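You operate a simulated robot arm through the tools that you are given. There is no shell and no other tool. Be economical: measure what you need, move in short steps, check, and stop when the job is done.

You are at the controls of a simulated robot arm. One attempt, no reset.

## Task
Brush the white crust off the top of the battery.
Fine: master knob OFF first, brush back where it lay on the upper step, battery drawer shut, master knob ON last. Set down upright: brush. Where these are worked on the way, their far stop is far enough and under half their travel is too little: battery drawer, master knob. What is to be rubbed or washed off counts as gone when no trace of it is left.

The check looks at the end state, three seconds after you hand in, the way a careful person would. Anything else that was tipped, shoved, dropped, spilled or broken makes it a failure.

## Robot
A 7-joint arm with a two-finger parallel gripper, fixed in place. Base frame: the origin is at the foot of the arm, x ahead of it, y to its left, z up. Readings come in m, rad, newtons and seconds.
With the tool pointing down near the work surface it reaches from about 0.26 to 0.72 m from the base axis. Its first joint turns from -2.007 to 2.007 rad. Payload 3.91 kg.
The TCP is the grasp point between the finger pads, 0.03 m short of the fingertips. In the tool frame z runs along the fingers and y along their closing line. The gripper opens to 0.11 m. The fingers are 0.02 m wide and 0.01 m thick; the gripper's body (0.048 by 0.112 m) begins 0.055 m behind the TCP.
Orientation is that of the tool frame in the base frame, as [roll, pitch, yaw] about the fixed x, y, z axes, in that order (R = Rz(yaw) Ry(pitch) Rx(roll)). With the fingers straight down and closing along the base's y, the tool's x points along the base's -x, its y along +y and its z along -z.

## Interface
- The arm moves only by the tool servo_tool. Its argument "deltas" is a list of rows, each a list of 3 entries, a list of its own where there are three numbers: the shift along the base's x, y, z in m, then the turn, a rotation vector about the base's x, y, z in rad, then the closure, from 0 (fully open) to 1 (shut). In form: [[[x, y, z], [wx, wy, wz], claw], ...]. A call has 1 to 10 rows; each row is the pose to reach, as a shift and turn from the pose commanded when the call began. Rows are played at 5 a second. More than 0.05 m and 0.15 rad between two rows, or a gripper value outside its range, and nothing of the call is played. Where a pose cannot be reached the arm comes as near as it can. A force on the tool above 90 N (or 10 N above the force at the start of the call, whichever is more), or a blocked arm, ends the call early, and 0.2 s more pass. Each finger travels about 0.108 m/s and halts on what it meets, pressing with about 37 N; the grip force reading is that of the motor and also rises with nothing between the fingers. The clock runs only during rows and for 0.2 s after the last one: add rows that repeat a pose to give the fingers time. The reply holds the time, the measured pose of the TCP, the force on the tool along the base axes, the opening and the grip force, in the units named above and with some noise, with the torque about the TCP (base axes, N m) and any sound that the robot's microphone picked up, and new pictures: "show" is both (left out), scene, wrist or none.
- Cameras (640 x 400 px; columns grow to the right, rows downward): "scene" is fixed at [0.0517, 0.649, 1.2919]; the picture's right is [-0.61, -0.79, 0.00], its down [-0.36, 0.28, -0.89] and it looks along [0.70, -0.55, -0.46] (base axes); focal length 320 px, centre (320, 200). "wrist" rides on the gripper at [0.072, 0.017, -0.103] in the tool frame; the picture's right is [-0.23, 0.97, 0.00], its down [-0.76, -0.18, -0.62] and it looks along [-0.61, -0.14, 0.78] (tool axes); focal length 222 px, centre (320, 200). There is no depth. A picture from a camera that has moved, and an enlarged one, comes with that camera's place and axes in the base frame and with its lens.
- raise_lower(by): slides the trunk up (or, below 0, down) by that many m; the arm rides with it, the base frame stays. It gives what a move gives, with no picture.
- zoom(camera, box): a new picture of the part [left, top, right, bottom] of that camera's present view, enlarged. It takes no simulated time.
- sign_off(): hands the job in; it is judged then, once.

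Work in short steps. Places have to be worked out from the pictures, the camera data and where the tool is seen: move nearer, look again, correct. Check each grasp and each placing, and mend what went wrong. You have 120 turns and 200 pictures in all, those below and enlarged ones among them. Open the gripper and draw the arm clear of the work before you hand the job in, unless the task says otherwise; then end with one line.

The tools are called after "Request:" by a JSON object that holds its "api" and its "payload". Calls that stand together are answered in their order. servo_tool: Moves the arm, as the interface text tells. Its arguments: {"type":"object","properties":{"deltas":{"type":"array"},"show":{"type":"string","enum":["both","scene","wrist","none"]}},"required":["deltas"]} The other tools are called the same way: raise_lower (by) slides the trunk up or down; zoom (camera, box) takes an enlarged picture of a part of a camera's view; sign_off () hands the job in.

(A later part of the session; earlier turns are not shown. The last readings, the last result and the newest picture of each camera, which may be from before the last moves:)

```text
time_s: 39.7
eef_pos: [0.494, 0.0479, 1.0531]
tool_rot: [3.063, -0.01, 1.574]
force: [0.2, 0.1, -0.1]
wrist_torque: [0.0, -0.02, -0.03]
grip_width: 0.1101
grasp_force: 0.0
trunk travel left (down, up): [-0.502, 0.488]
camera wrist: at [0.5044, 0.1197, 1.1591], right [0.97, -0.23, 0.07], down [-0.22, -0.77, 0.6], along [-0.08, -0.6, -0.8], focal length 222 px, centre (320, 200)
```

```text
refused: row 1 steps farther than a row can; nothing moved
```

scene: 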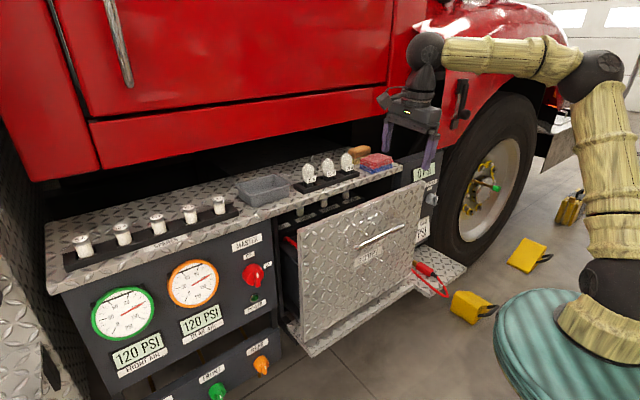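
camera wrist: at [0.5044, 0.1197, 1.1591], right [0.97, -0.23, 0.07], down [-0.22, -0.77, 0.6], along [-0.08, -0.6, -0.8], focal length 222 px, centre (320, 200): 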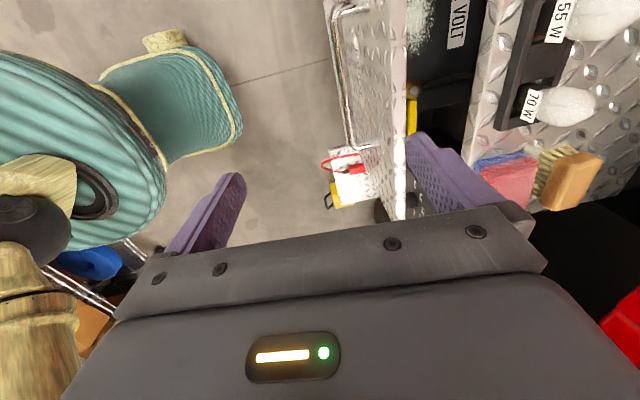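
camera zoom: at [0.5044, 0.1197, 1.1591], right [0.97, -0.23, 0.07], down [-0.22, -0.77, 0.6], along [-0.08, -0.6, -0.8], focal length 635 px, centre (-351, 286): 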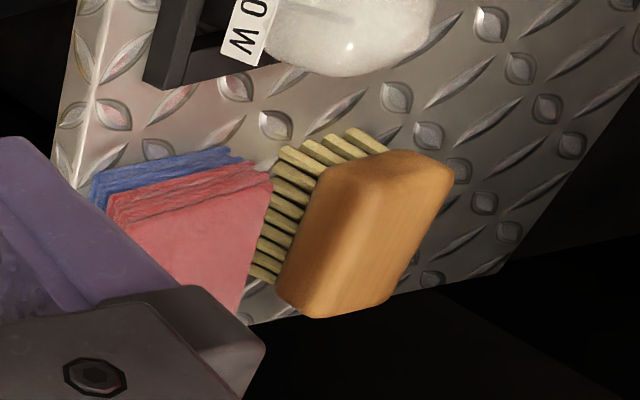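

Step was just over the limit; I split it finer.

Request:
{"api": "servo_tool", "payload": {"deltas": [[[0.03, 0.005, -0.02], [0, 0.04, 0], 0.2], [[0.06, 0.01, -0.04], [0, 0.078, 0], 0.4], [[0.09, 0.015, -0.07], [0, 0.078, 0], 0.5], [[0.111, 0.022, -0.1], [0, 0.078, 0], 0.5], [[0.111, 0.022, -0.12], [0, 0.078, 0], 0.5]]}}

```text
time_s: 40.9
eef_pos: [0.6071, 0.0718, 0.9331]
tool_rot: [3.141, -0.01, 1.575]
force: [-1.1, 0.2, -0.2]
wrist_torque: [0.02, -0.01, 0.01]
grip_width: 0.0549
grasp_force: 0.0
trunk travel left (down, up): [-0.502, 0.488]
camera wrist: at [0.6229, 0.1435, 1.0373], right [0.97, -0.22, 0.0], down [-0.18, -0.77, 0.62], along [-0.14, -0.6, -0.79], focal length 222 px, centre (320, 200)
```

scene: 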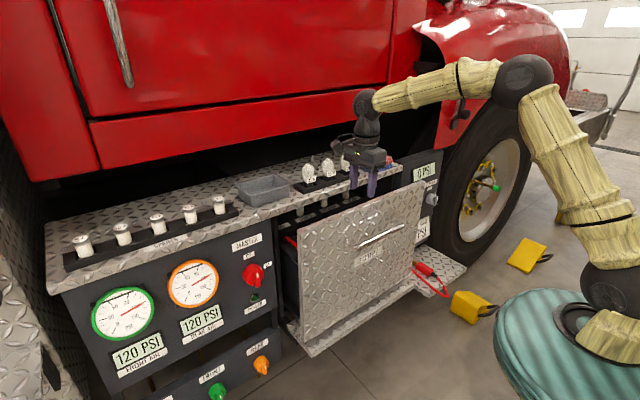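
wrist: 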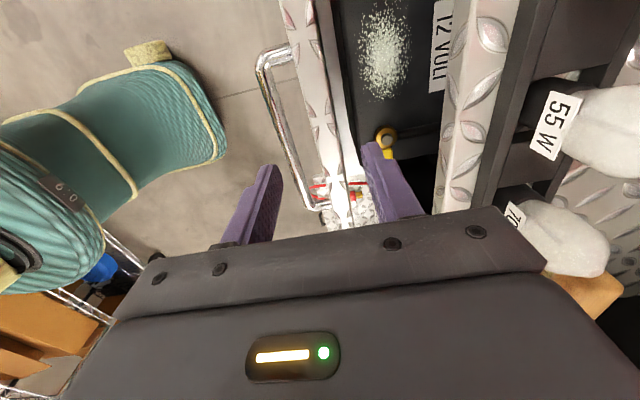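

The bolt/terminal sits at about (0.66, 0.05), so I pinch at y≈0.10 instead, centred at x≈0.613, with tips only 15–20 mm below the panel top.

Request:
{"api": "servo_tool", "payload": {"deltas": [[[0.006, 0.03, 0], [0, 0, 0], 0.5], [[0.006, 0.03, -0.03], [0, 0, 0], 0.5], [[0.006, 0.03, -0.048], [0, 0, 0], 0.5]]}}

```text
time_s: 41.7
eef_pos: [0.6095, 0.103, 0.8857]
tool_rot: [3.141, -0.005, 1.574]
force: [-0.1, 0.1, -0.7]
wrist_torque: [-0.02, 0.0, 0.0]
grip_width: 0.0548
grasp_force: 0.1
trunk travel left (down, up): [-0.502, 0.488]
camera wrist: at [0.6276, 0.1735, 0.9891], right [0.97, -0.22, 0.0], down [-0.18, -0.77, 0.62], along [-0.14, -0.6, -0.79], focal length 222 px, centre (320, 200)
```

scene: 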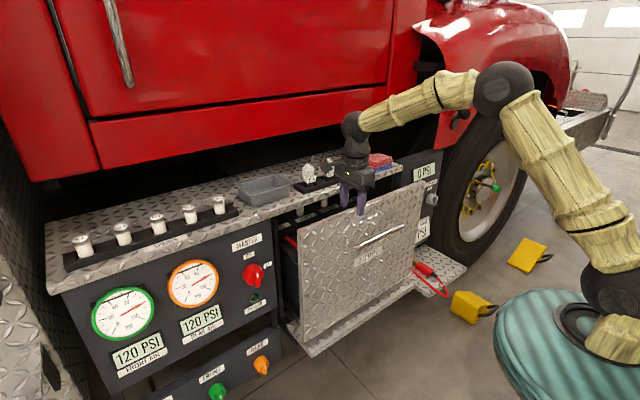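
wrist: 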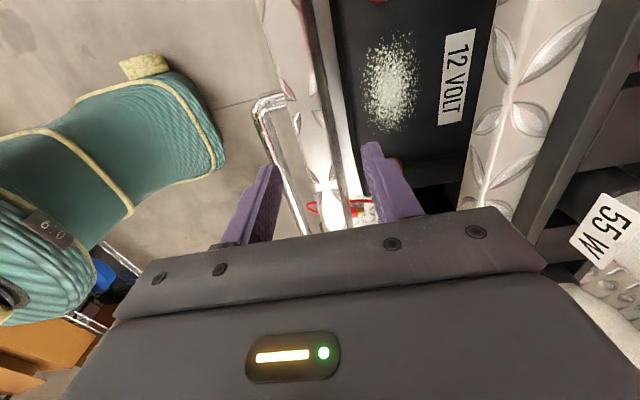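

The fingers straddle the panel with no contact. I go down 10 mm more and close.

Request:
{"api": "servo_tool", "payload": {"deltas": [[[0.0, 0, -0.01], [0, 0, 0], 0.6], [[0.0, 0, -0.01], [0, 0, 0], 0.8], [[0.0, 0, -0.01], [0, 0, 0], 0.95], [[0.0, 0, -0.01], [0, 0, 0], 0.95]], "show": "wrist"}}

```text
time_s: 42.7
eef_pos: [0.6098, 0.1024, 0.8764]
tool_rot: [3.14, -0.01, 1.573]
force: [7.8, 1.8, 1.5]
wrist_torque: [0.5, 0.14, -0.54]
grip_width: 0.0199
grasp_force: 45.4
trunk travel left (down, up): [-0.502, 0.488]
camera wrist: at [0.6276, 0.1729, 0.9804], right [0.97, -0.23, 0.0], down [-0.18, -0.77, 0.62], along [-0.14, -0.6, -0.79], focal length 222 px, centre (320, 200)
```

wrist: 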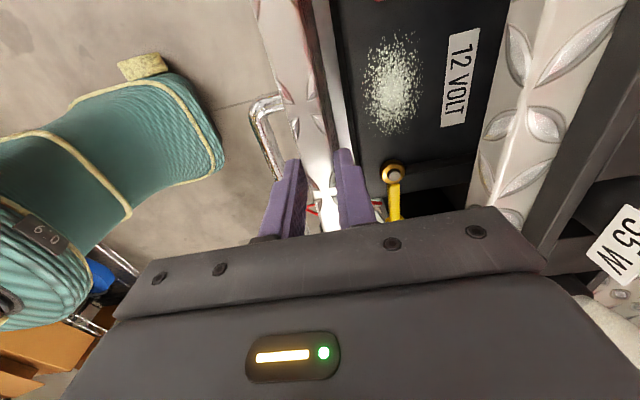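

The panel is pinched (20 mm, 45 N). I pull it toward the robot.

Request:
{"api": "servo_tool", "payload": {"deltas": [[[-0.02, 0, 0], [0, 0, 0], 0.95], [[-0.04, 0, 0], [0, 0, 0], 0.95], [[-0.06, 0, 0], [0, 0, 0], 0.95], [[-0.08, 0, 0], [0, 0, 0], 0.95], [[-0.1, 0, 0], [0, 0, 0], 0.95], [[-0.12, 0, 0], [0, 0, 0], 0.95]]}}

```text
time_s: 44.1
eef_pos: [0.4798, 0.1018, 0.8767]
tool_rot: [-3.12, -0.006, 1.572]
force: [-40.5, -1.8, 1.0]
wrist_torque: [0.78, 0.4, -0.7]
grip_width: 0.0201
grasp_force: 44.9
trunk travel left (down, up): [-0.502, 0.488]
camera wrist: at [0.4993, 0.1734, 0.9795], right [0.97, -0.23, -0.02], down [-0.16, -0.77, 0.62], along [-0.16, -0.6, -0.78], focal length 222 px, centre (320, 200)
```

scene: 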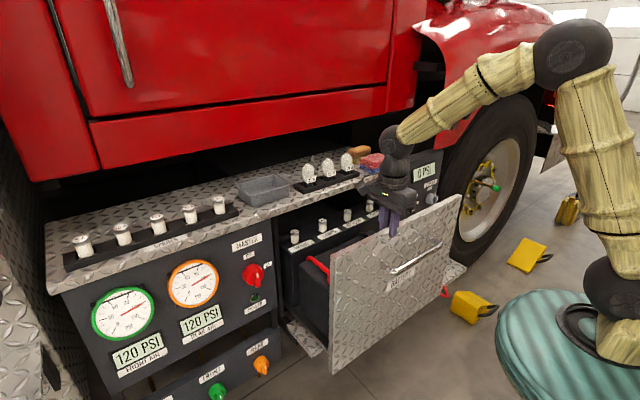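
wrist: 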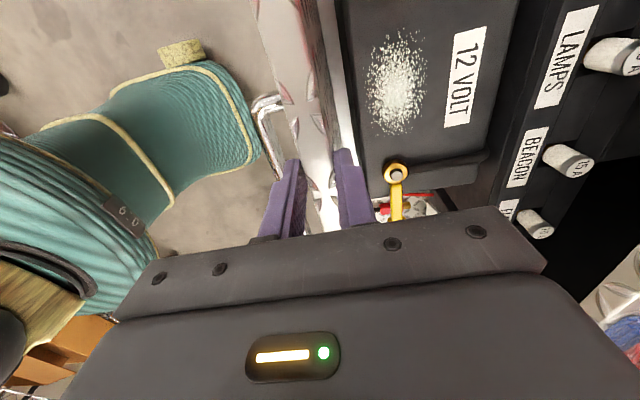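

Drawer is about 0.25 m out. I pull gently on to find its stop.

Request:
{"api": "servo_tool", "payload": {"deltas": [[[-0.02, 0, 0], [0, 0, 0], 0.95], [[-0.04, 0, 0], [0, 0, 0], 0.95], [[-0.06, 0, 0], [0, 0, 0], 0.95]]}}

```text
time_s: 44.9
eef_pos: [0.4175, 0.1026, 0.8752]
tool_rot: [-3.117, -0.004, 1.576]
force: [-60.9, 0.4, -4.0]
wrist_torque: [0.56, 0.81, -0.91]
grip_width: 0.0201
grasp_force: 45.1
trunk travel left (down, up): [-0.502, 0.488]
camera wrist: at [0.4378, 0.1736, 0.9796], right [0.97, -0.22, -0.03], down [-0.16, -0.77, 0.62], along [-0.16, -0.61, -0.78], focal length 222 px, centre (320, 200)
```

scene: 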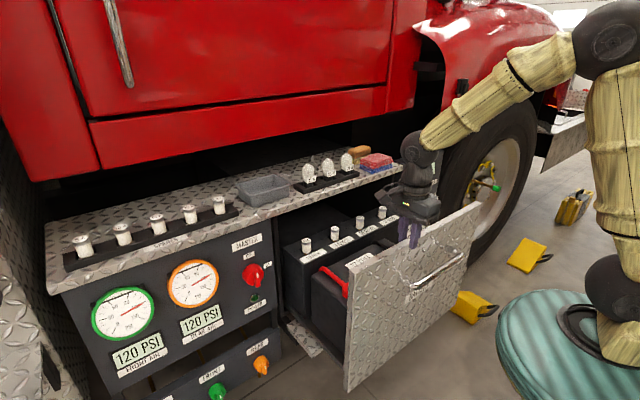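
wrist: 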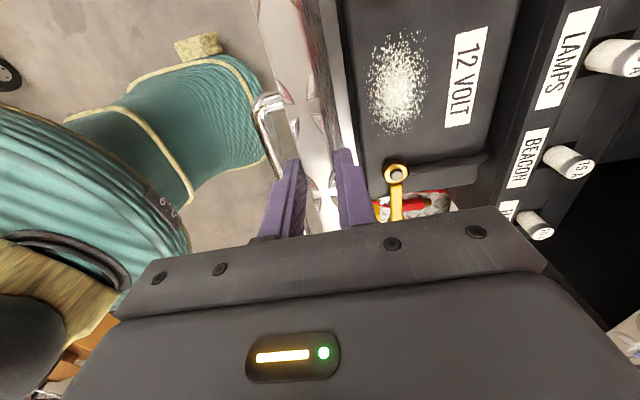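

Open by about 0.31 m and still sliding; the battery top is well exposed. I release slightly and rise straight up, then look down on the battery.

Request:
{"api": "servo_tool", "payload": {"deltas": [[[0.008, 0, 0], [0, 0, 0], 0.75], [[0.008, 0, 0], [0, 0, 0], 0.55], [[0.008, 0, 0.04], [0, 0, 0], 0.5], [[0.008, 0, 0.08], [0, 0, 0], 0.3], [[0.02, 0, 0.12], [0, 0, 0], 0.0], [[0.06, 0, 0.14], [0, 0, 0], 0.0]]}}

```text
time_s: 46.3
eef_pos: [0.4921, 0.1054, 1.0107]
tool_rot: [3.142, -0.006, 1.571]
force: [0.7, -0.5, 0.5]
wrist_torque: [0.01, -0.02, 0.03]
grip_width: 0.1101
grasp_force: 0.1
trunk travel left (down, up): [-0.502, 0.488]
camera wrist: at [0.5102, 0.1756, 1.1148], right [0.97, -0.23, 0.0], down [-0.18, -0.77, 0.62], along [-0.14, -0.6, -0.79], focal length 222 px, centre (320, 200)
```

scene: 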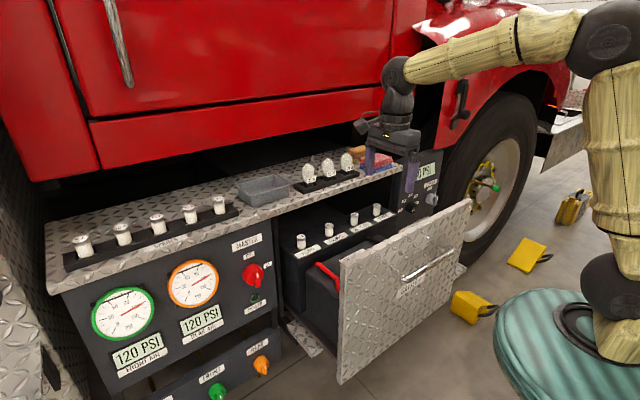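
wrist: 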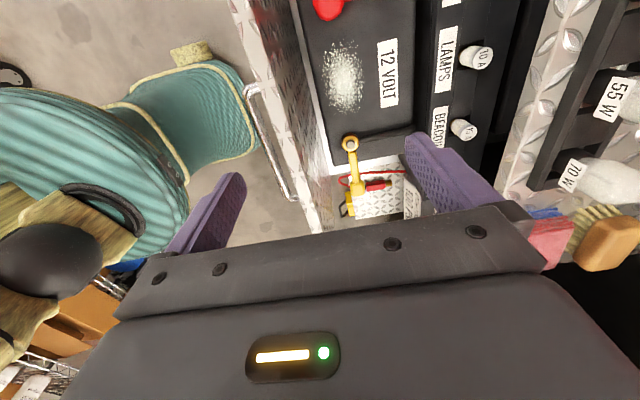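

The drawer slid back a little on release but stays well open. I need the battery top's height, so I zoom in both views.

Request:
{"api": "zoom", "payload": {"camera": "scene", "box": [260, 170, 500, 390]}}

Request:
{"api": "zoom", "payload": {"camera": "wrist", "box": [220, 0, 540, 230]}}

```text
1.82 times, centred on (380, 280) of scene
camera zoom: at [0.0517, 0.649, 1.2919], right [-0.61, -0.79, 0.0], down [-0.36, 0.28, -0.89], along [0.7, -0.55, -0.46], focal length 582 px, centre (211, 54)
```

zoom: 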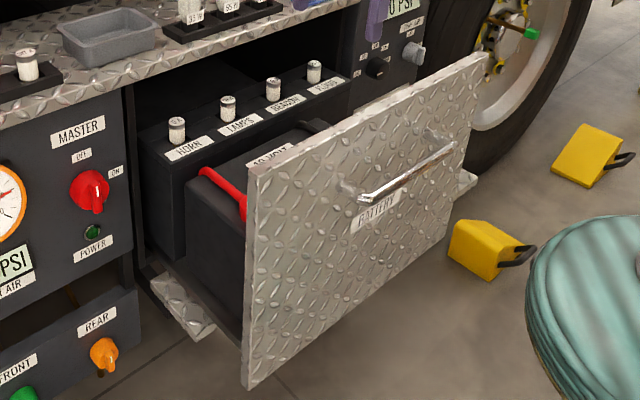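

```text
1.74 times, centred on (380, 115) of wrist
camera zoom: at [0.5102, 0.1756, 1.1148], right [0.97, -0.23, 0.0], down [-0.18, -0.77, 0.62], along [-0.14, -0.6, -0.79], focal length 386 px, centre (216, 348)
```

zoom: 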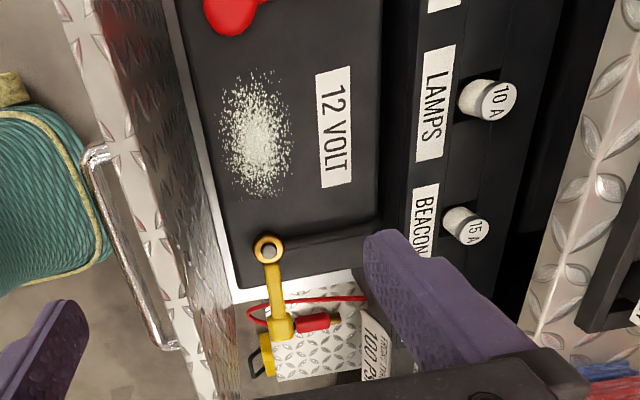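

Triangulation puts the battery top at z≈0.70, crust spanning x≈0.50–0.565 and y≈0.045–0.155, terminals at y≈-0.01 and 0.195. Now for the brush near (0.82, -0.125): I turn the tool back to closing along y and move over toward it.

Request:
{"api": "servo_tool", "payload": {"deltas": [[[0.0, -0.02, 0.01], [0, 0, 0.15], 0.0], [[0.0, -0.04, 0.02], [0, 0, 0.3], 0.0], [[0.01, -0.06, 0.03], [0, 0, 0.45], 0.0], [[0.02, -0.08, 0.04], [0, 0, 0.6], 0.0], [[0.03, -0.1, 0.05], [0, 0, 0.75], 0.0], [[0.04, -0.12, 0.06], [0, 0, 0.9], 0.0], [[0.05, -0.14, 0.07], [0, 0, 1.05], 0.0], [[0.06, -0.16, 0.08], [0, 0, 1.2], 0.0], [[0.08, -0.18, 0.09], [0, 0, 1.35], 0.0], [[0.1, -0.2, 0.09], [0, 0, 1.5], 0.0]], "show": "none"}}

Request:
{"api": "servo_tool", "payload": {"deltas": [[[0.0, -0.02, 0.0], [0, 0, 0.07], 0.0], [[0.0, -0.03, 0.0], [0, -0.14, 0.07], 0.0], [[0.02, -0.03, 0.0], [0, -0.28, 0.07], 0.0], [[0.04, -0.03, 0.0], [0, -0.42, 0.07], 0.0]]}}

```text
time_s: 48.5
eef_pos: [0.5943, -0.0997, 1.104]
tool_rot: [3.138, -0.009, 3.076]
force: [-0.3, 0.0, -0.2]
wrist_torque: [-0.03, -0.01, 0.0]
grip_width: 0.1098
grasp_force: 0.0
trunk travel left (down, up): [-0.502, 0.488]
```

```text
time_s: 49.5
eef_pos: [0.6342, -0.1306, 1.1052]
tool_rot: [3.128, 0.413, 3.141]
force: [-0.5, 0.0, -0.6]
wrist_torque: [0.02, 0.0, 0.0]
grip_width: 0.1099
grasp_force: 0.0
trunk travel left (down, up): [-0.502, 0.488]
camera wrist: at [0.5266, -0.1162, 1.171], right [0.2, 0.97, 0.11], down [0.45, -0.19, 0.87], along [0.87, -0.13, -0.47], focal length 222 px, centre (320, 200)
```

scene: 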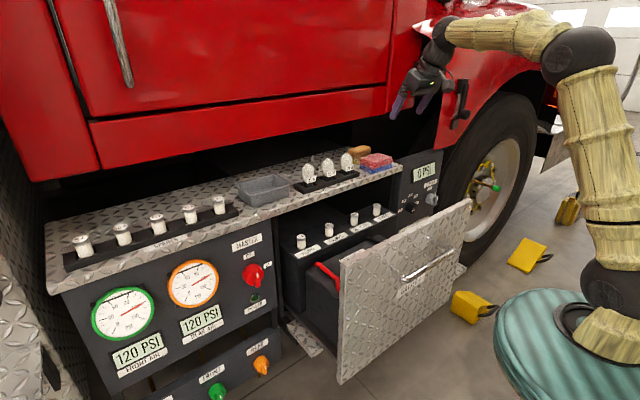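
wrist: 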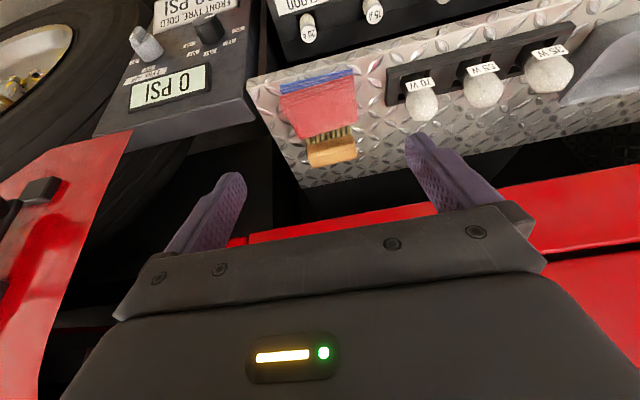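

The brush is visible from the front/top. I zoom to determine its exact pose and the gaps around it.

Request:
{"api": "zoom", "payload": {"camera": "wrist", "box": [240, 50, 450, 200]}}

```text
2.67 times, centred on (345, 125) of wrist
camera zoom: at [0.5266, -0.1162, 1.171], right [0.2, 0.97, 0.11], down [0.45, -0.19, 0.87], along [0.87, -0.13, -0.47], focal length 592 px, centre (253, 400)
```

zoom: 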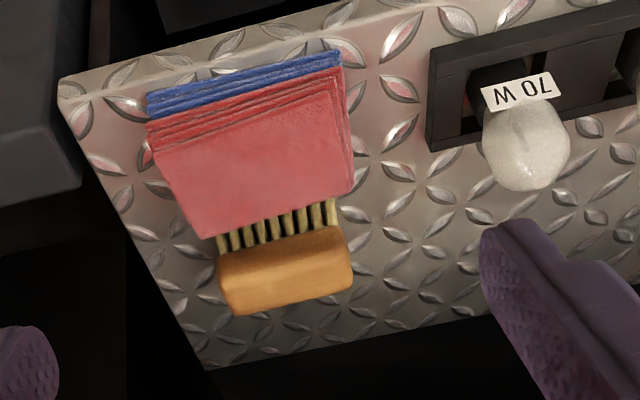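

Both brush ends are free; I place the block at about (0.83, -0.129, 0.92), long axis along y, length 0.084. I move to a pre-grasp behind/above it with a 0.6 rad forward tilt.

Request:
{"api": "servo_tool", "payload": {"deltas": [[[0.03, 0.001, -0.02], [0, -0.09, 0], 0.0], [[0.06, 0.001, -0.04], [0, -0.18, 0], 0.0], [[0.09, 0.001, -0.06], [0, -0.18, 0], 0.0], [[0.12, 0.001, -0.08], [0, -0.18, 0], 0.0], [[0.15, 0.001, -0.105], [0, -0.18, 0], 0.0]]}}

```text
time_s: 50.7
eef_pos: [0.7875, -0.1284, 1.0008]
tool_rot: [3.124, 0.592, 3.139]
force: [-0.6, -0.5, -0.2]
wrist_torque: [0.0, 0.01, 0.01]
grip_width: 0.1098
grasp_force: 0.0
trunk travel left (down, up): [-0.502, 0.488]
camera wrist: at [0.6692, -0.1125, 1.0462], right [0.18, 0.97, 0.14], down [0.29, -0.19, 0.94], along [0.94, -0.13, -0.31], focal length 222 px, centre (320, 200)
```

scene: 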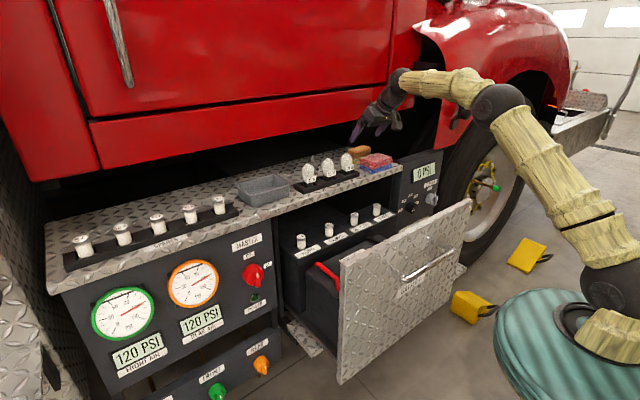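
wrist: 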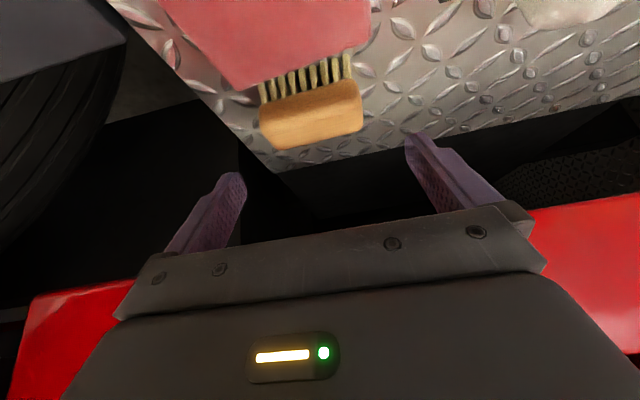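

Reach is fine; brush is centred between the fingers. I descend onto it, reducing the tilt a little.

Request:
{"api": "servo_tool", "payload": {"deltas": [[[0.015, -0.001, -0.02], [0, 0.05, 0], 0.0], [[0.03, -0.001, -0.04], [0, 0.1, 0], 0.0], [[0.04, -0.001, -0.055], [0, 0.14, 0], 0.0]]}}

```text
time_s: 51.5
eef_pos: [0.8099, -0.1271, 0.9469]
tool_rot: [3.127, 0.47, -3.141]
force: [-1.1, -0.3, -0.8]
wrist_torque: [0.01, -0.01, 0.01]
grip_width: 0.11
grasp_force: 0.0
out of reach, approached as far as the arm can: row 2, 3
trunk travel left (down, up): [-0.502, 0.488]
camera wrist: at [0.6991, -0.1118, 1.0083], right [0.2, 0.97, 0.12], down [0.4, -0.19, 0.9], along [0.9, -0.13, -0.42], focal length 222 px, centre (320, 200)
```

scene: 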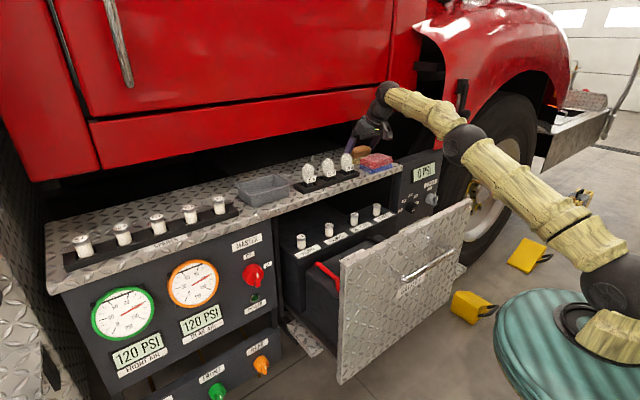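
wrist: 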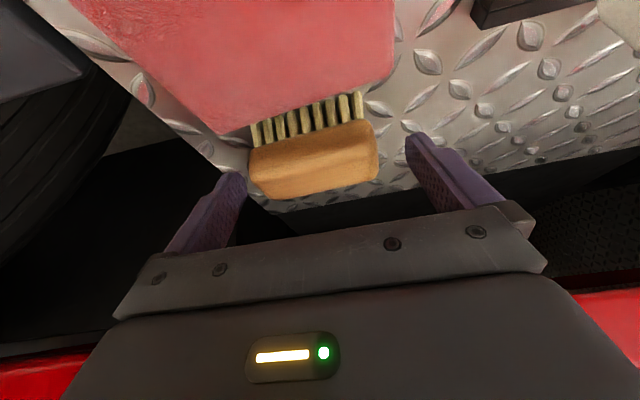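

The arm is stretched; since the shoulder is below the wrist, I raise the trunk 0.12 for more reach and then come down.

Request:
{"api": "raise_lower", "payload": {"by": 0.12}}

Request:
{"api": "servo_tool", "payload": {"deltas": [[[0.005, -0.002, -0.03], [0, 0, 0], 0.0], [[0.01, -0.004, -0.06], [0, 0, 0], 0.0], [[0.015, -0.004, -0.09], [0, 0, 0], 0.0], [[0.018, -0.004, -0.115], [0, 0, 0], 0.0]]}}

```text
time_s: 53.0
eef_pos: [0.8099, -0.1266, 1.0681]
tool_rot: [3.124, 0.472, 3.141]
force: [-0.4, 0.4, -0.4]
wrist_torque: [0.0, -0.01, 0.05]
grip_width: 0.11
grasp_force: 0.1
trunk travel left (down, up): [-0.622, 0.368]
```

```text
time_s: 54.0
eef_pos: [0.8288, -0.1319, 0.9502]
tool_rot: [3.125, 0.47, -3.141]
force: [0.2, 0.4, 0.5]
wrist_torque: [0.0, 0.0, -0.03]
grip_width: 0.1099
grasp_force: 0.1
trunk travel left (down, up): [-0.622, 0.368]
camera wrist: at [0.7177, -0.1164, 1.0116], right [0.2, 0.97, 0.12], down [0.4, -0.19, 0.9], along [0.9, -0.13, -0.42], focal length 222 px, centre (320, 200)
```

scene: 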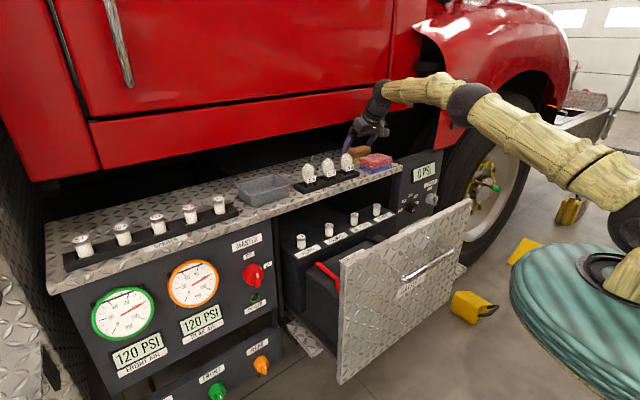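
wrist: 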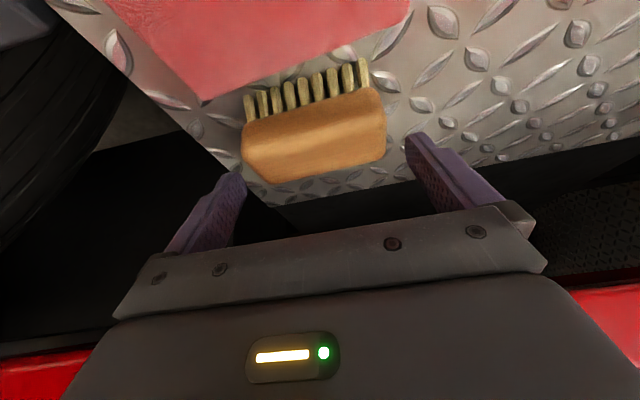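

Reach improved clearly. I raise another 0.12 and reduce the tilt to about 0.25 to see if a near-vertical grasp is possible.

Request:
{"api": "raise_lower", "payload": {"by": 0.12}}

Request:
{"api": "servo_tool", "payload": {"deltas": [[[0, 0, -0.03], [0, 0.11, 0], 0.0], [[0, 0, -0.06], [0, 0.22, 0], 0.0], [[0, 0, -0.09], [0, 0.22, 0], 0.0], [[0, 0, -0.12], [0, 0.22, 0], 0.0]]}}

```text
time_s: 55.5
eef_pos: [0.8289, -0.1322, 1.0717]
tool_rot: [3.126, 0.473, -3.141]
force: [0.4, 0.4, 0.0]
wrist_torque: [-0.02, 0.03, -0.01]
grip_width: 0.11
grasp_force: 0.0
trunk travel left (down, up): [-0.742, 0.248]
```

```text
time_s: 56.5
eef_pos: [0.804, -0.124, 0.9576]
tool_rot: [3.126, 0.253, -3.141]
force: [0.5, 0.2, 0.8]
wrist_torque: [0.01, -0.01, 0.0]
grip_width: 0.1098
grasp_force: 0.1
out of reach, approached as far as the arm can: row 1, 2, 3, 4
trunk travel left (down, up): [-0.742, 0.248]
camera wrist: at [0.7084, -0.1086, 1.0408], right [0.22, 0.97, 0.07], down [0.58, -0.19, 0.79], along [0.78, -0.13, -0.61], focal length 222 px, centre (320, 200)
```

scene: 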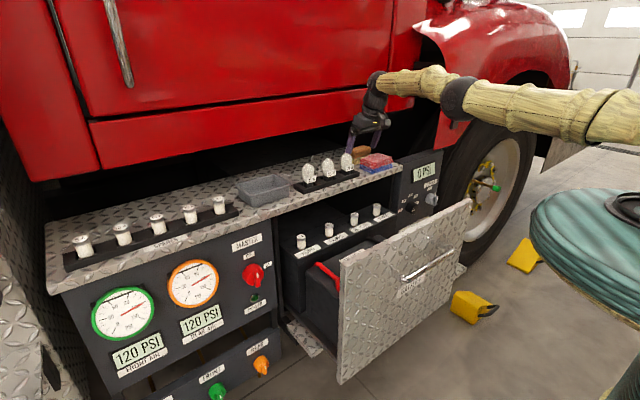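
wrist: 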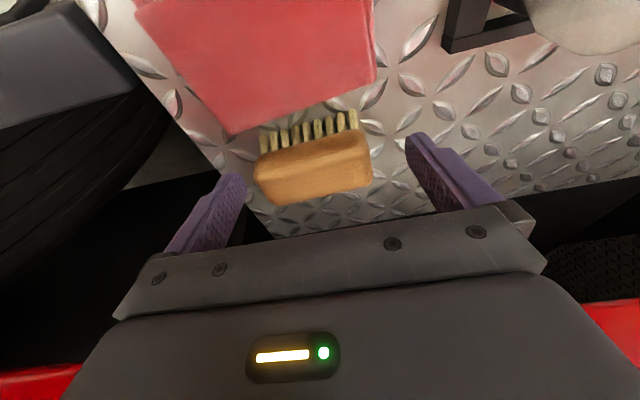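

Short by 2.5 cm at that tilt; I go to about 0.41 rad tilt and re-approach at the same height first.

Request:
{"api": "servo_tool", "payload": {"deltas": [[[0.01, -0.003, 0], [0, -0.08, 0], 0.0], [[0.02, -0.006, 0], [0, -0.16, 0], 0.0], [[0.02, -0.006, 0], [0, -0.16, 0], 0.0]], "show": "wrist"}}

```text
time_s: 57.3
eef_pos: [0.8214, -0.1295, 0.9584]
tool_rot: [3.125, 0.412, 3.14]
force: [-0.6, -0.1, -0.1]
wrist_torque: [0.01, -0.02, 0.0]
grip_width: 0.1099
grasp_force: 0.1
trunk travel left (down, up): [-0.742, 0.248]
camera wrist: at [0.7145, -0.1149, 1.0249], right [0.2, 0.97, 0.11], down [0.45, -0.19, 0.87], along [0.87, -0.13, -0.48], focal length 222 px, centre (320, 200)
```

wrist: 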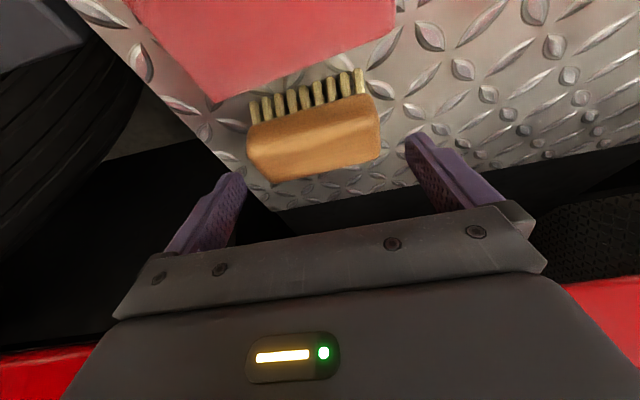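

Brush centre computes to (0.825, -0.130). I descend to z≈0.924.

Request:
{"api": "servo_tool", "payload": {"deltas": [[[0.003, -0.001, -0.012], [0, 0, 0], 0.0], [[0.006, -0.001, -0.024], [0, 0, 0], 0.0], [[0.006, -0.001, -0.034], [0, 0, 0], 0.0], [[0.006, -0.001, -0.034], [0, 0, 0], 0.0]]}}

```text
time_s: 58.3
eef_pos: [0.8277, -0.1317, 0.9262]
tool_rot: [3.125, 0.411, -3.141]
force: [-0.6, 0.3, -0.1]
wrist_torque: [0.01, -0.02, 0.02]
grip_width: 0.1097
grasp_force: 0.1
trunk travel left (down, up): [-0.742, 0.248]
camera wrist: at [0.72, -0.1169, 0.9922], right [0.2, 0.97, 0.11], down [0.45, -0.19, 0.87], along [0.87, -0.13, -0.48], focal length 222 px, centre (320, 200)
```

scene: 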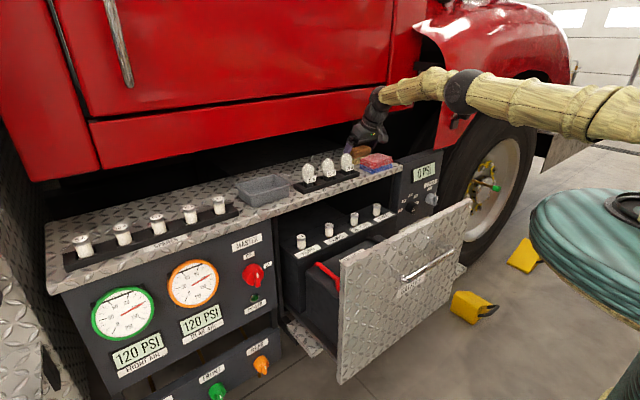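
wrist: 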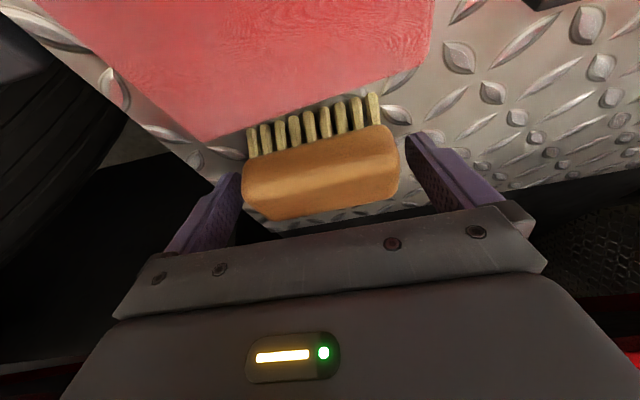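

The block sits between the fingers. I go 4 mm lower and close gently.

Request:
{"api": "servo_tool", "payload": {"deltas": [[[0.0, 0.0015, -0.004], [0, 0, 0], 0.0], [[0.0, 0.0015, -0.004], [0, 0, 0], 0.2], [[0.0, 0.0015, -0.004], [0, 0, 0], 0.35], [[0.0, 0.0015, -0.004], [0, 0, 0], 0.45], [[0.0, 0.0015, -0.004], [0, 0, 0], 0.45]]}}

```text
time_s: 59.5
eef_pos: [0.828, -0.1302, 0.9218]
tool_rot: [3.126, 0.414, -3.14]
force: [-0.5, -0.6, 0.0]
wrist_torque: [0.01, 0.01, -0.01]
grip_width: 0.0843
grasp_force: 37.3
trunk travel left (down, up): [-0.742, 0.248]
camera wrist: at [0.7207, -0.1153, 0.988], right [0.2, 0.97, 0.11], down [0.45, -0.19, 0.87], along [0.87, -0.13, -0.48], focal length 222 px, centre (320, 200)
```

scene: 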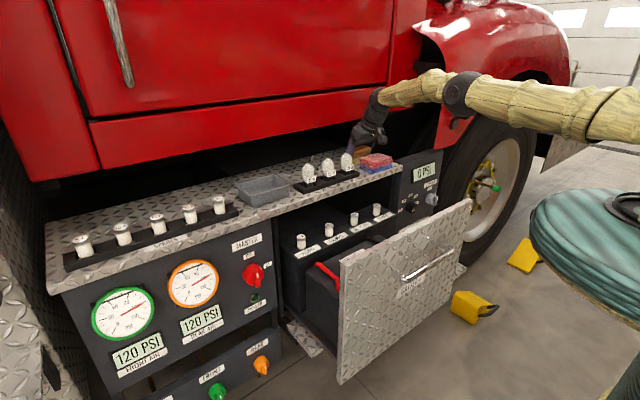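
wrist: 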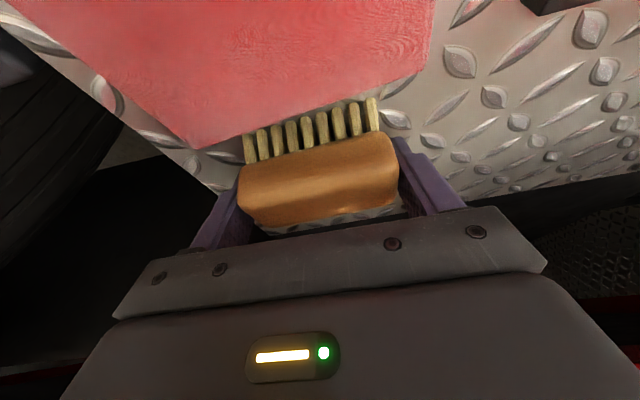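

Gripped on both ends (84 mm, 37 N) at TCP (0.828, -0.130, 0.922), tilt 0.414 — I remember this for the return. I lift straight up.

Request:
{"api": "servo_tool", "payload": {"deltas": [[[0, 0, 0], [0, 0, 0], 0.6], [[0, 0, 0.02], [0, 0, 0], 0.6], [[-0.01, 0, 0.06], [0, 0, 0], 0.6], [[-0.03, 0, 0.1], [0, 0, 0], 0.6], [[-0.06, 0, 0.13], [0, 0, 0], 0.6]]}}

```text
time_s: 60.7
eef_pos: [0.7682, -0.1331, 1.0568]
tool_rot: [3.125, 0.412, 3.141]
force: [0.3, 0.0, -0.7]
wrist_torque: [-0.01, -0.03, 0.02]
grip_width: 0.0843
grasp_force: 37.0
trunk travel left (down, up): [-0.742, 0.248]
camera wrist: at [0.6606, -0.1177, 1.1224], right [0.2, 0.97, 0.11], down [0.45, -0.19, 0.87], along [0.87, -0.13, -0.48], focal length 222 px, centre (320, 200)
```

scene: 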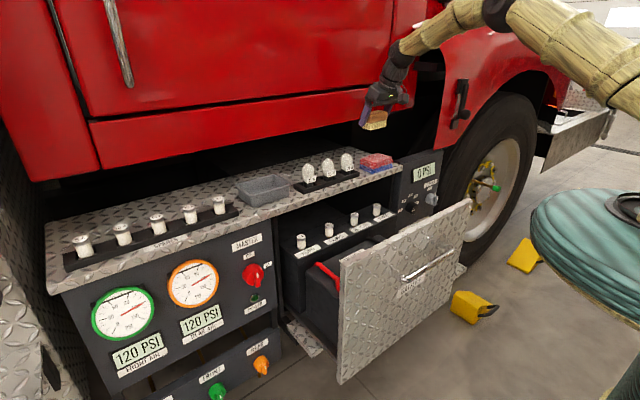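
wrist: 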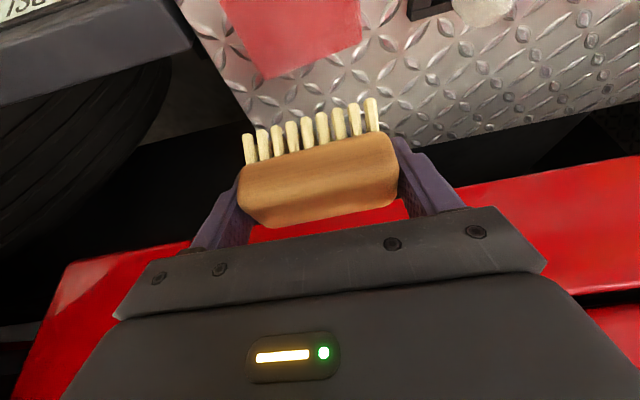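

Brush is held well. I carry it back over the drawer while yawing the tool -90° so its lean runs along y, clear of the drawer front.

Request:
{"api": "servo_tool", "payload": {"deltas": [[[-0.03, 0.0, 0.01], [0, 0, -0.1], 0.6], [[-0.06, 0.02, 0.02], [0, 0, -0.25], 0.6], [[-0.09, 0.045, 0.03], [0, 0, -0.4], 0.6], [[-0.12, 0.07, 0.03], [0, 0, -0.55], 0.6], [[-0.145, 0.1, 0.03], [0, 0, -0.7], 0.6], [[-0.17, 0.13, 0.03], [0, 0, -0.85], 0.6], [[-0.19, 0.16, 0.03], [0, 0, -1.0], 0.6], [[-0.21, 0.185, 0.03], [0, 0, -1.15], 0.6], [[-0.225, 0.21, 0.03], [0, 0, -1.3], 0.6], [[-0.233, 0.233, 0.03], [0, 0, -1.44], 0.6]]}}

```text
time_s: 62.9
eef_pos: [0.5354, 0.1041, 1.0796]
tool_rot: [3.126, 0.414, 1.698]
force: [-0.1, 0.3, -0.6]
wrist_torque: [-0.01, 0.01, -0.03]
grip_width: 0.084
grasp_force: 36.6
trunk travel left (down, up): [-0.742, 0.248]
camera wrist: at [0.5382, 0.213, 1.1458], right [0.99, -0.08, 0.1], down [-0.13, -0.47, 0.87], along [-0.02, -0.88, -0.47], focal length 222 px, centre (320, 200)
```

scene: 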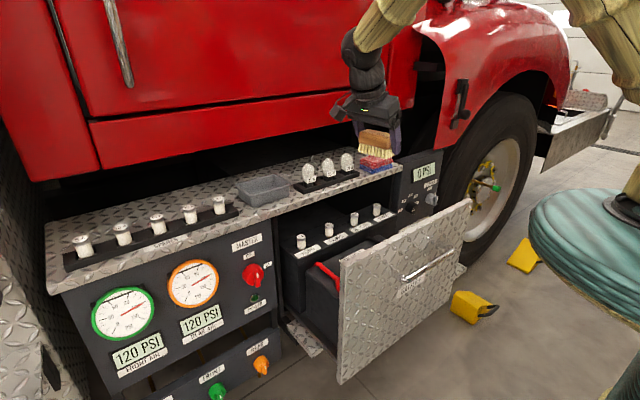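
wrist: 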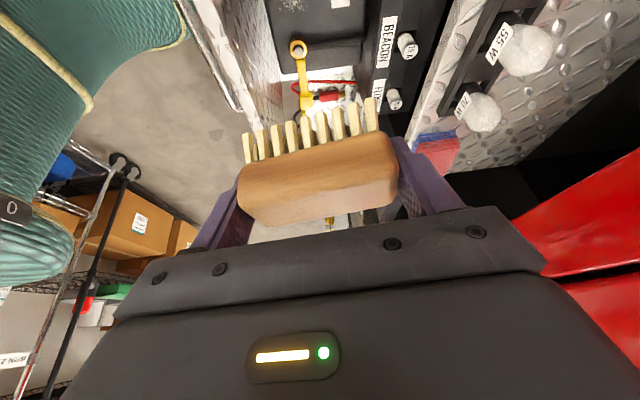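

Now over the battery. I finish the yaw, then lower the trunk by 0.2 and look.

Request:
{"api": "servo_tool", "payload": {"deltas": [[[0.003, -0.01, 0], [0, 0, -0.13], 0.6], [[0.003, -0.01, 0], [0, 0, -0.13], 0.6]], "show": "none"}}

Request:
{"api": "raise_lower", "payload": {"by": -0.2}}

Request:
{"api": "servo_tool", "payload": {"deltas": [[[0, 0, 0], [0, 0, 0], 0.6]]}}

```text
time_s: 63.5
eef_pos: [0.5382, 0.0925, 1.081]
tool_rot: [3.126, 0.412, 1.569]
force: [-1.1, 0.2, -1.2]
wrist_torque: [0.01, -0.01, 0.03]
grip_width: 0.0842
grasp_force: 36.6
trunk travel left (down, up): [-0.742, 0.248]
```

```text
time_s: 65.7
eef_pos: [0.5379, 0.0921, 0.8812]
tool_rot: [3.125, 0.413, 1.574]
force: [0.3, -1.0, -1.0]
wrist_torque: [-0.02, 0.03, 0.01]
grip_width: 0.084
grasp_force: 37.0
trunk travel left (down, up): [-0.542, 0.448]
```

```text
time_s: 66.1
eef_pos: [0.5382, 0.093, 0.8813]
tool_rot: [3.126, 0.412, 1.572]
force: [0.7, -0.2, -1.9]
wrist_torque: [0.02, 0.02, 0.01]
grip_width: 0.084
grasp_force: 37.2
trunk travel left (down, up): [-0.542, 0.448]
camera wrist: at [0.5542, 0.1997, 0.9466], right [0.97, -0.2, 0.11], down [-0.19, -0.45, 0.87], along [-0.13, -0.87, -0.48], focal length 222 px, centre (320, 200)
```

scene: 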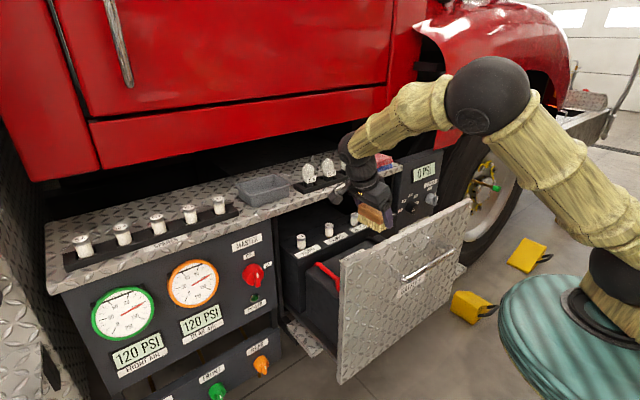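
wrist: 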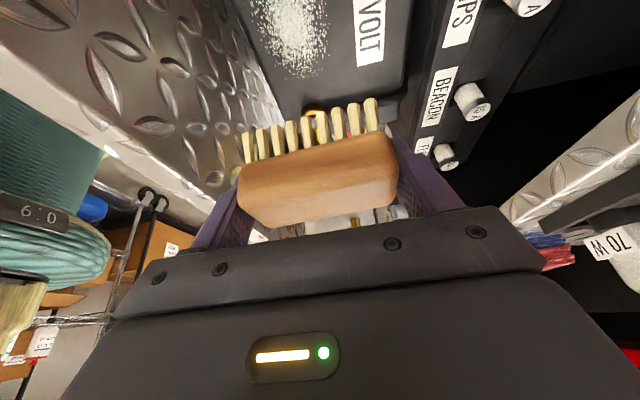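

The crust is confirmed at x≈0.495–0.562, y from 0.048 up; battery top z≈0.70. I descend at (0.543, 0.10) to TCP z≈0.755, about 18 mm above expected contact.

Request:
{"api": "servo_tool", "payload": {"deltas": [[[0.006, 0.008, -0.03], [0, 0, 0], 0.6], [[0.006, 0.008, -0.06], [0, 0, 0], 0.6], [[0.006, 0.008, -0.09], [0, 0, 0], 0.6], [[0.006, 0.008, -0.11], [0, 0, 0], 0.6], [[0.006, 0.008, -0.126], [0, 0, 0], 0.6]]}}

```text
time_s: 67.3
eef_pos: [0.5465, 0.0994, 0.7529]
tool_rot: [3.125, 0.411, 1.569]
force: [-0.4, 0.5, 0.1]
wrist_torque: [0.0, -0.01, 0.01]
grip_width: 0.0842
grasp_force: 37.3
trunk travel left (down, up): [-0.542, 0.448]
camera wrist: at [0.561, 0.2067, 0.8189], right [0.97, -0.2, 0.11], down [-0.19, -0.45, 0.87], along [-0.13, -0.87, -0.48], focal length 222 px, centre (320, 200)
```

scene: 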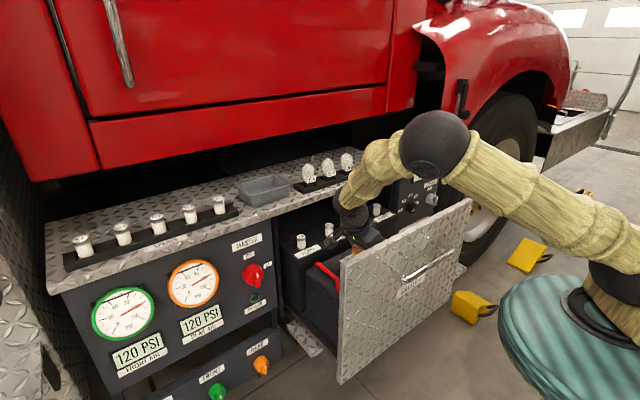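
wrist: 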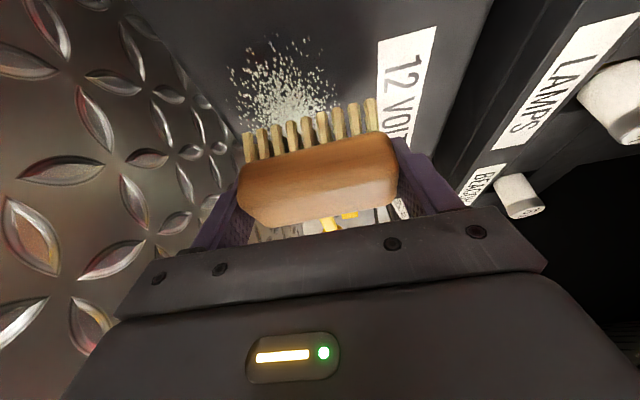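

No contact yet; nicely above the crust. I lower in small steps watching the force.

Request:
{"api": "servo_tool", "payload": {"deltas": [[[0, 0, -0.005], [0, 0, 0], 0.6], [[0, 0, -0.01], [0, 0, 0], 0.6], [[0, 0, -0.014], [0, 0, 0], 0.6]], "show": "wrist"}}

```text
time_s: 68.1
eef_pos: [0.5444, 0.0993, 0.7385]
tool_rot: [3.125, 0.413, 1.569]
force: [0.1, 0.0, -1.5]
wrist_torque: [0.04, 0.05, 0.02]
grip_width: 0.0838
grasp_force: 37.1
trunk travel left (down, up): [-0.542, 0.448]
camera wrist: at [0.5604, 0.2068, 0.806], right [0.97, -0.2, 0.11], down [-0.19, -0.45, 0.87], along [-0.13, -0.87, -0.48], focal length 222 px, centre (320, 200)
```

wrist: 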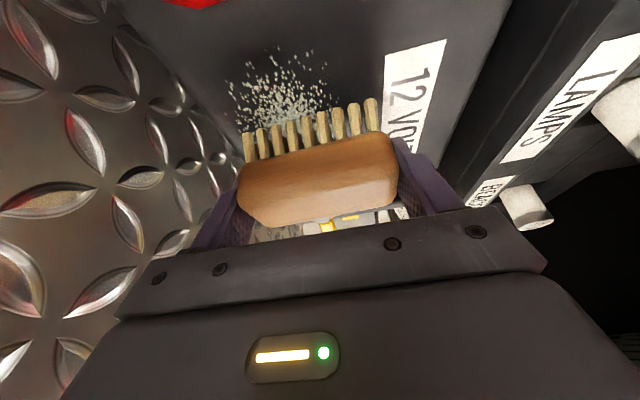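

Still free. I lower 3 mm at a time.

Request:
{"api": "servo_tool", "payload": {"deltas": [[[0, 0, -0.003], [0, 0, 0], 0.6], [[0, 0, -0.006], [0, 0, 0], 0.6], [[0, 0, -0.006], [0, 0, 0], 0.6]], "show": "none"}}

```text
time_s: 68.9
eef_pos: [0.543, 0.1, 0.7338]
tool_rot: [3.126, 0.412, 1.571]
force: [0.1, -1.2, -1.2]
wrist_torque: [0.01, -0.01, 0.0]
grip_width: 0.0838
grasp_force: 36.9
trunk travel left (down, up): [-0.542, 0.448]
```

Request:
{"api": "servo_tool", "payload": {"deltas": [[[0, 0, -0.004], [0, 0, 0], 0.6], [[0, 0, -0.008], [0, 0, 0], 0.6], [[0, 0, -0.008], [0, 0, 0], 0.6]], "show": "wrist"}}

```text
time_s: 69.7
eef_pos: [0.544, 0.1002, 0.7282]
tool_rot: [3.126, 0.412, 1.571]
force: [0.3, 0.0, -0.3]
wrist_torque: [0.0, 0.02, -0.01]
grip_width: 0.0836
grasp_force: 37.0
trunk travel left (down, up): [-0.542, 0.448]
camera wrist: at [0.5601, 0.2073, 0.7939], right [0.97, -0.2, 0.1], down [-0.19, -0.45, 0.87], along [-0.13, -0.87, -0.48], focal length 222 px, centre (320, 200)
```

wrist: 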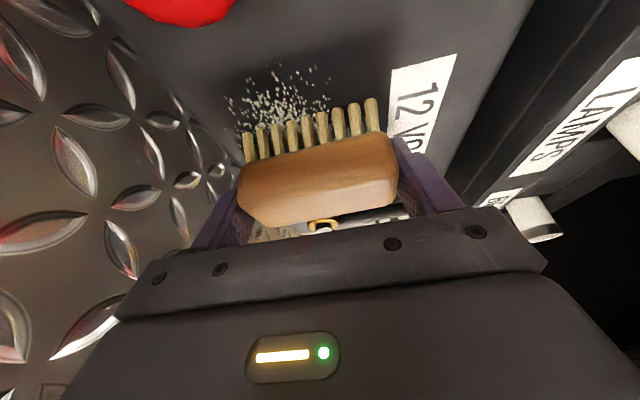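

Still no contact force; I continue down slowly.

Request:
{"api": "servo_tool", "payload": {"deltas": [[[0, 0, -0.004], [0, 0, 0], 0.6], [[0, 0, -0.008], [0, 0, 0], 0.6], [[0, 0, -0.008], [0, 0, 0], 0.6]], "show": "wrist"}}

```text
time_s: 70.5
eef_pos: [0.5434, 0.0987, 0.7224]
tool_rot: [3.119, 0.414, 1.571]
force: [5.7, -0.4, 47.0]
wrist_torque: [-0.11, 1.73, 0.19]
grip_width: 0.084
grasp_force: 37.3
trunk travel left (down, up): [-0.542, 0.448]
camera wrist: at [0.5592, 0.2071, 0.7889], right [0.97, -0.2, 0.11], down [-0.19, -0.45, 0.87], along [-0.13, -0.87, -0.48], focal length 222 px, centre (320, 200)
```

wrist: 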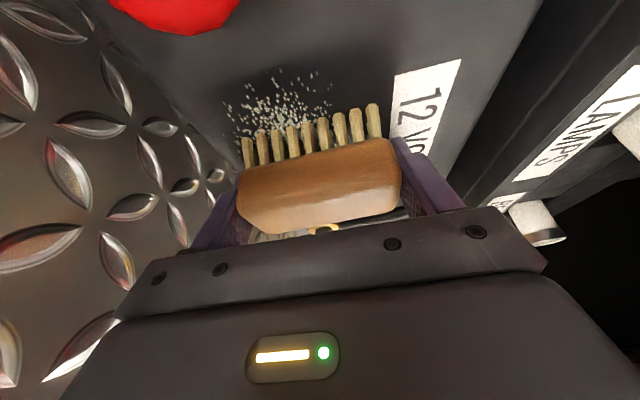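

Contact at TCP z≈0.724. I ease to a light pressure and sweep in y across the crust.

Request:
{"api": "servo_tool", "payload": {"deltas": [[[0, 0, 0.006], [0, 0, 0], 0.6], [[0, 0.015, 0.006], [0, 0, 0], 0.6], [[0, 0.03, 0.006], [0, 0, 0], 0.6], [[0, 0.042, 0.006], [0, 0, 0], 0.6], [[0, 0.025, 0.006], [0, 0, 0], 0.6], [[0, 0.005, 0.006], [0, 0, 0], 0.6], [[0, -0.015, 0.006], [0, 0, 0], 0.6], [[0, -0.035, 0.006], [0, 0, 0], 0.6]], "show": "wrist"}}

```text
time_s: 72.3
eef_pos: [0.5438, 0.0668, 0.7236]
tool_rot: [3.128, 0.413, 1.573]
force: [0.3, 0.1, -0.5]
wrist_torque: [0.01, 0.03, -0.02]
grip_width: 0.0832
grasp_force: 37.0
trunk travel left (down, up): [-0.542, 0.448]
camera wrist: at [0.56, 0.1732, 0.7891], right [0.97, -0.2, 0.1], down [-0.19, -0.45, 0.87], along [-0.13, -0.87, -0.48], focal length 222 px, centre (320, 200)
```

wrist: 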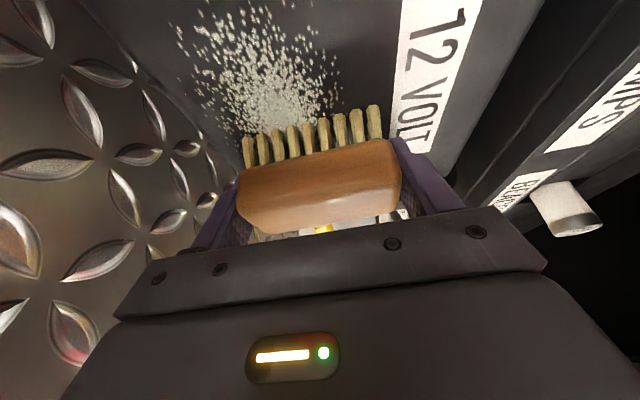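

Too light — no contact and no crust gone. I press about 4–5 mm lower and stroke over the crust toward +y and back.

Request:
{"api": "servo_tool", "payload": {"deltas": [[[0, -0.005, -0.004], [0, 0, 0], 0.6], [[0, 0.01, -0.005], [0, 0, 0], 0.6], [[0, 0.025, -0.005], [0, 0, 0], 0.6], [[0, 0.04, -0.005], [0, 0, 0], 0.6], [[0, 0.055, -0.005], [0, 0, 0], 0.6], [[0, 0.07, -0.005], [0, 0, 0], 0.6]], "show": "wrist"}}

```text
time_s: 73.7
eef_pos: [0.5439, 0.1287, 0.7218]
tool_rot: [3.118, 0.417, 1.568]
force: [0.1, -20.2, 54.5]
wrist_torque: [-0.6, 2.4, 1.06]
grip_width: 0.0835
grasp_force: 37.0
trunk travel left (down, up): [-0.542, 0.448]
camera wrist: at [0.56, 0.2372, 0.7884], right [0.97, -0.2, 0.11], down [-0.19, -0.45, 0.87], along [-0.13, -0.87, -0.47], focal length 222 px, centre (320, 200)
```

wrist: 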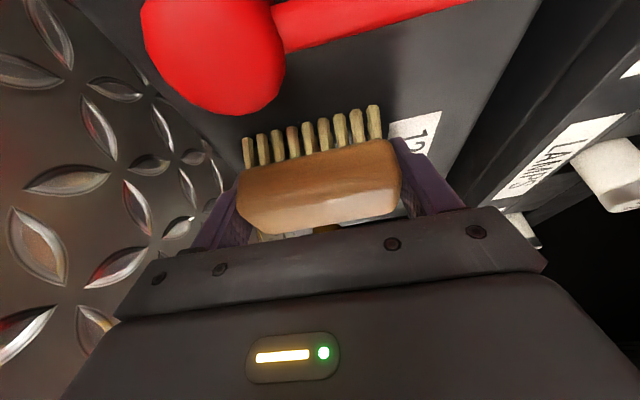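

Force is good (-20 N drag in y, 55 N down). I stroke back toward -y to see what has been removed.

Request:
{"api": "servo_tool", "payload": {"deltas": [[[0, 0.005, 0.002], [0, 0, 0], 0.6], [[0, -0.015, 0.002], [0, 0, 0], 0.6], [[0, -0.03, 0.002], [0, 0, 0], 0.6], [[0, -0.045, 0.002], [0, 0, 0], 0.6], [[0, -0.06, 0.002], [0, 0, 0], 0.6], [[0, -0.075, 0.002], [0, 0, 0], 0.6]], "show": "wrist"}}

```text
time_s: 75.1
eef_pos: [0.5425, 0.0589, 0.7214]
tool_rot: [3.122, 0.412, 1.571]
force: [0.6, 17.1, 37.8]
wrist_torque: [0.44, 1.8, -0.77]
grip_width: 0.0836
grasp_force: 37.0
trunk travel left (down, up): [-0.542, 0.448]
camera wrist: at [0.5584, 0.1662, 0.7886], right [0.97, -0.2, 0.11], down [-0.19, -0.45, 0.87], along [-0.13, -0.87, -0.48], focal length 222 px, centre (320, 200)
```

wrist: 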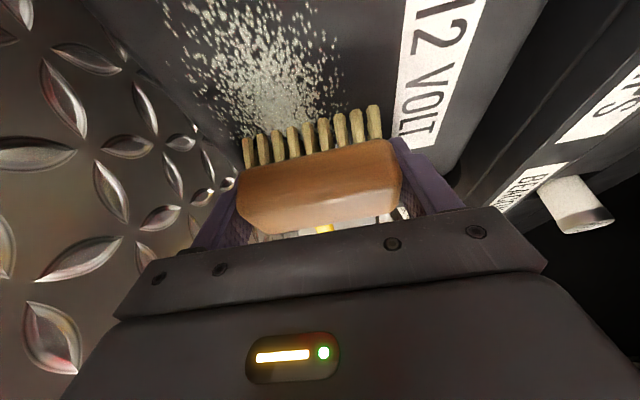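

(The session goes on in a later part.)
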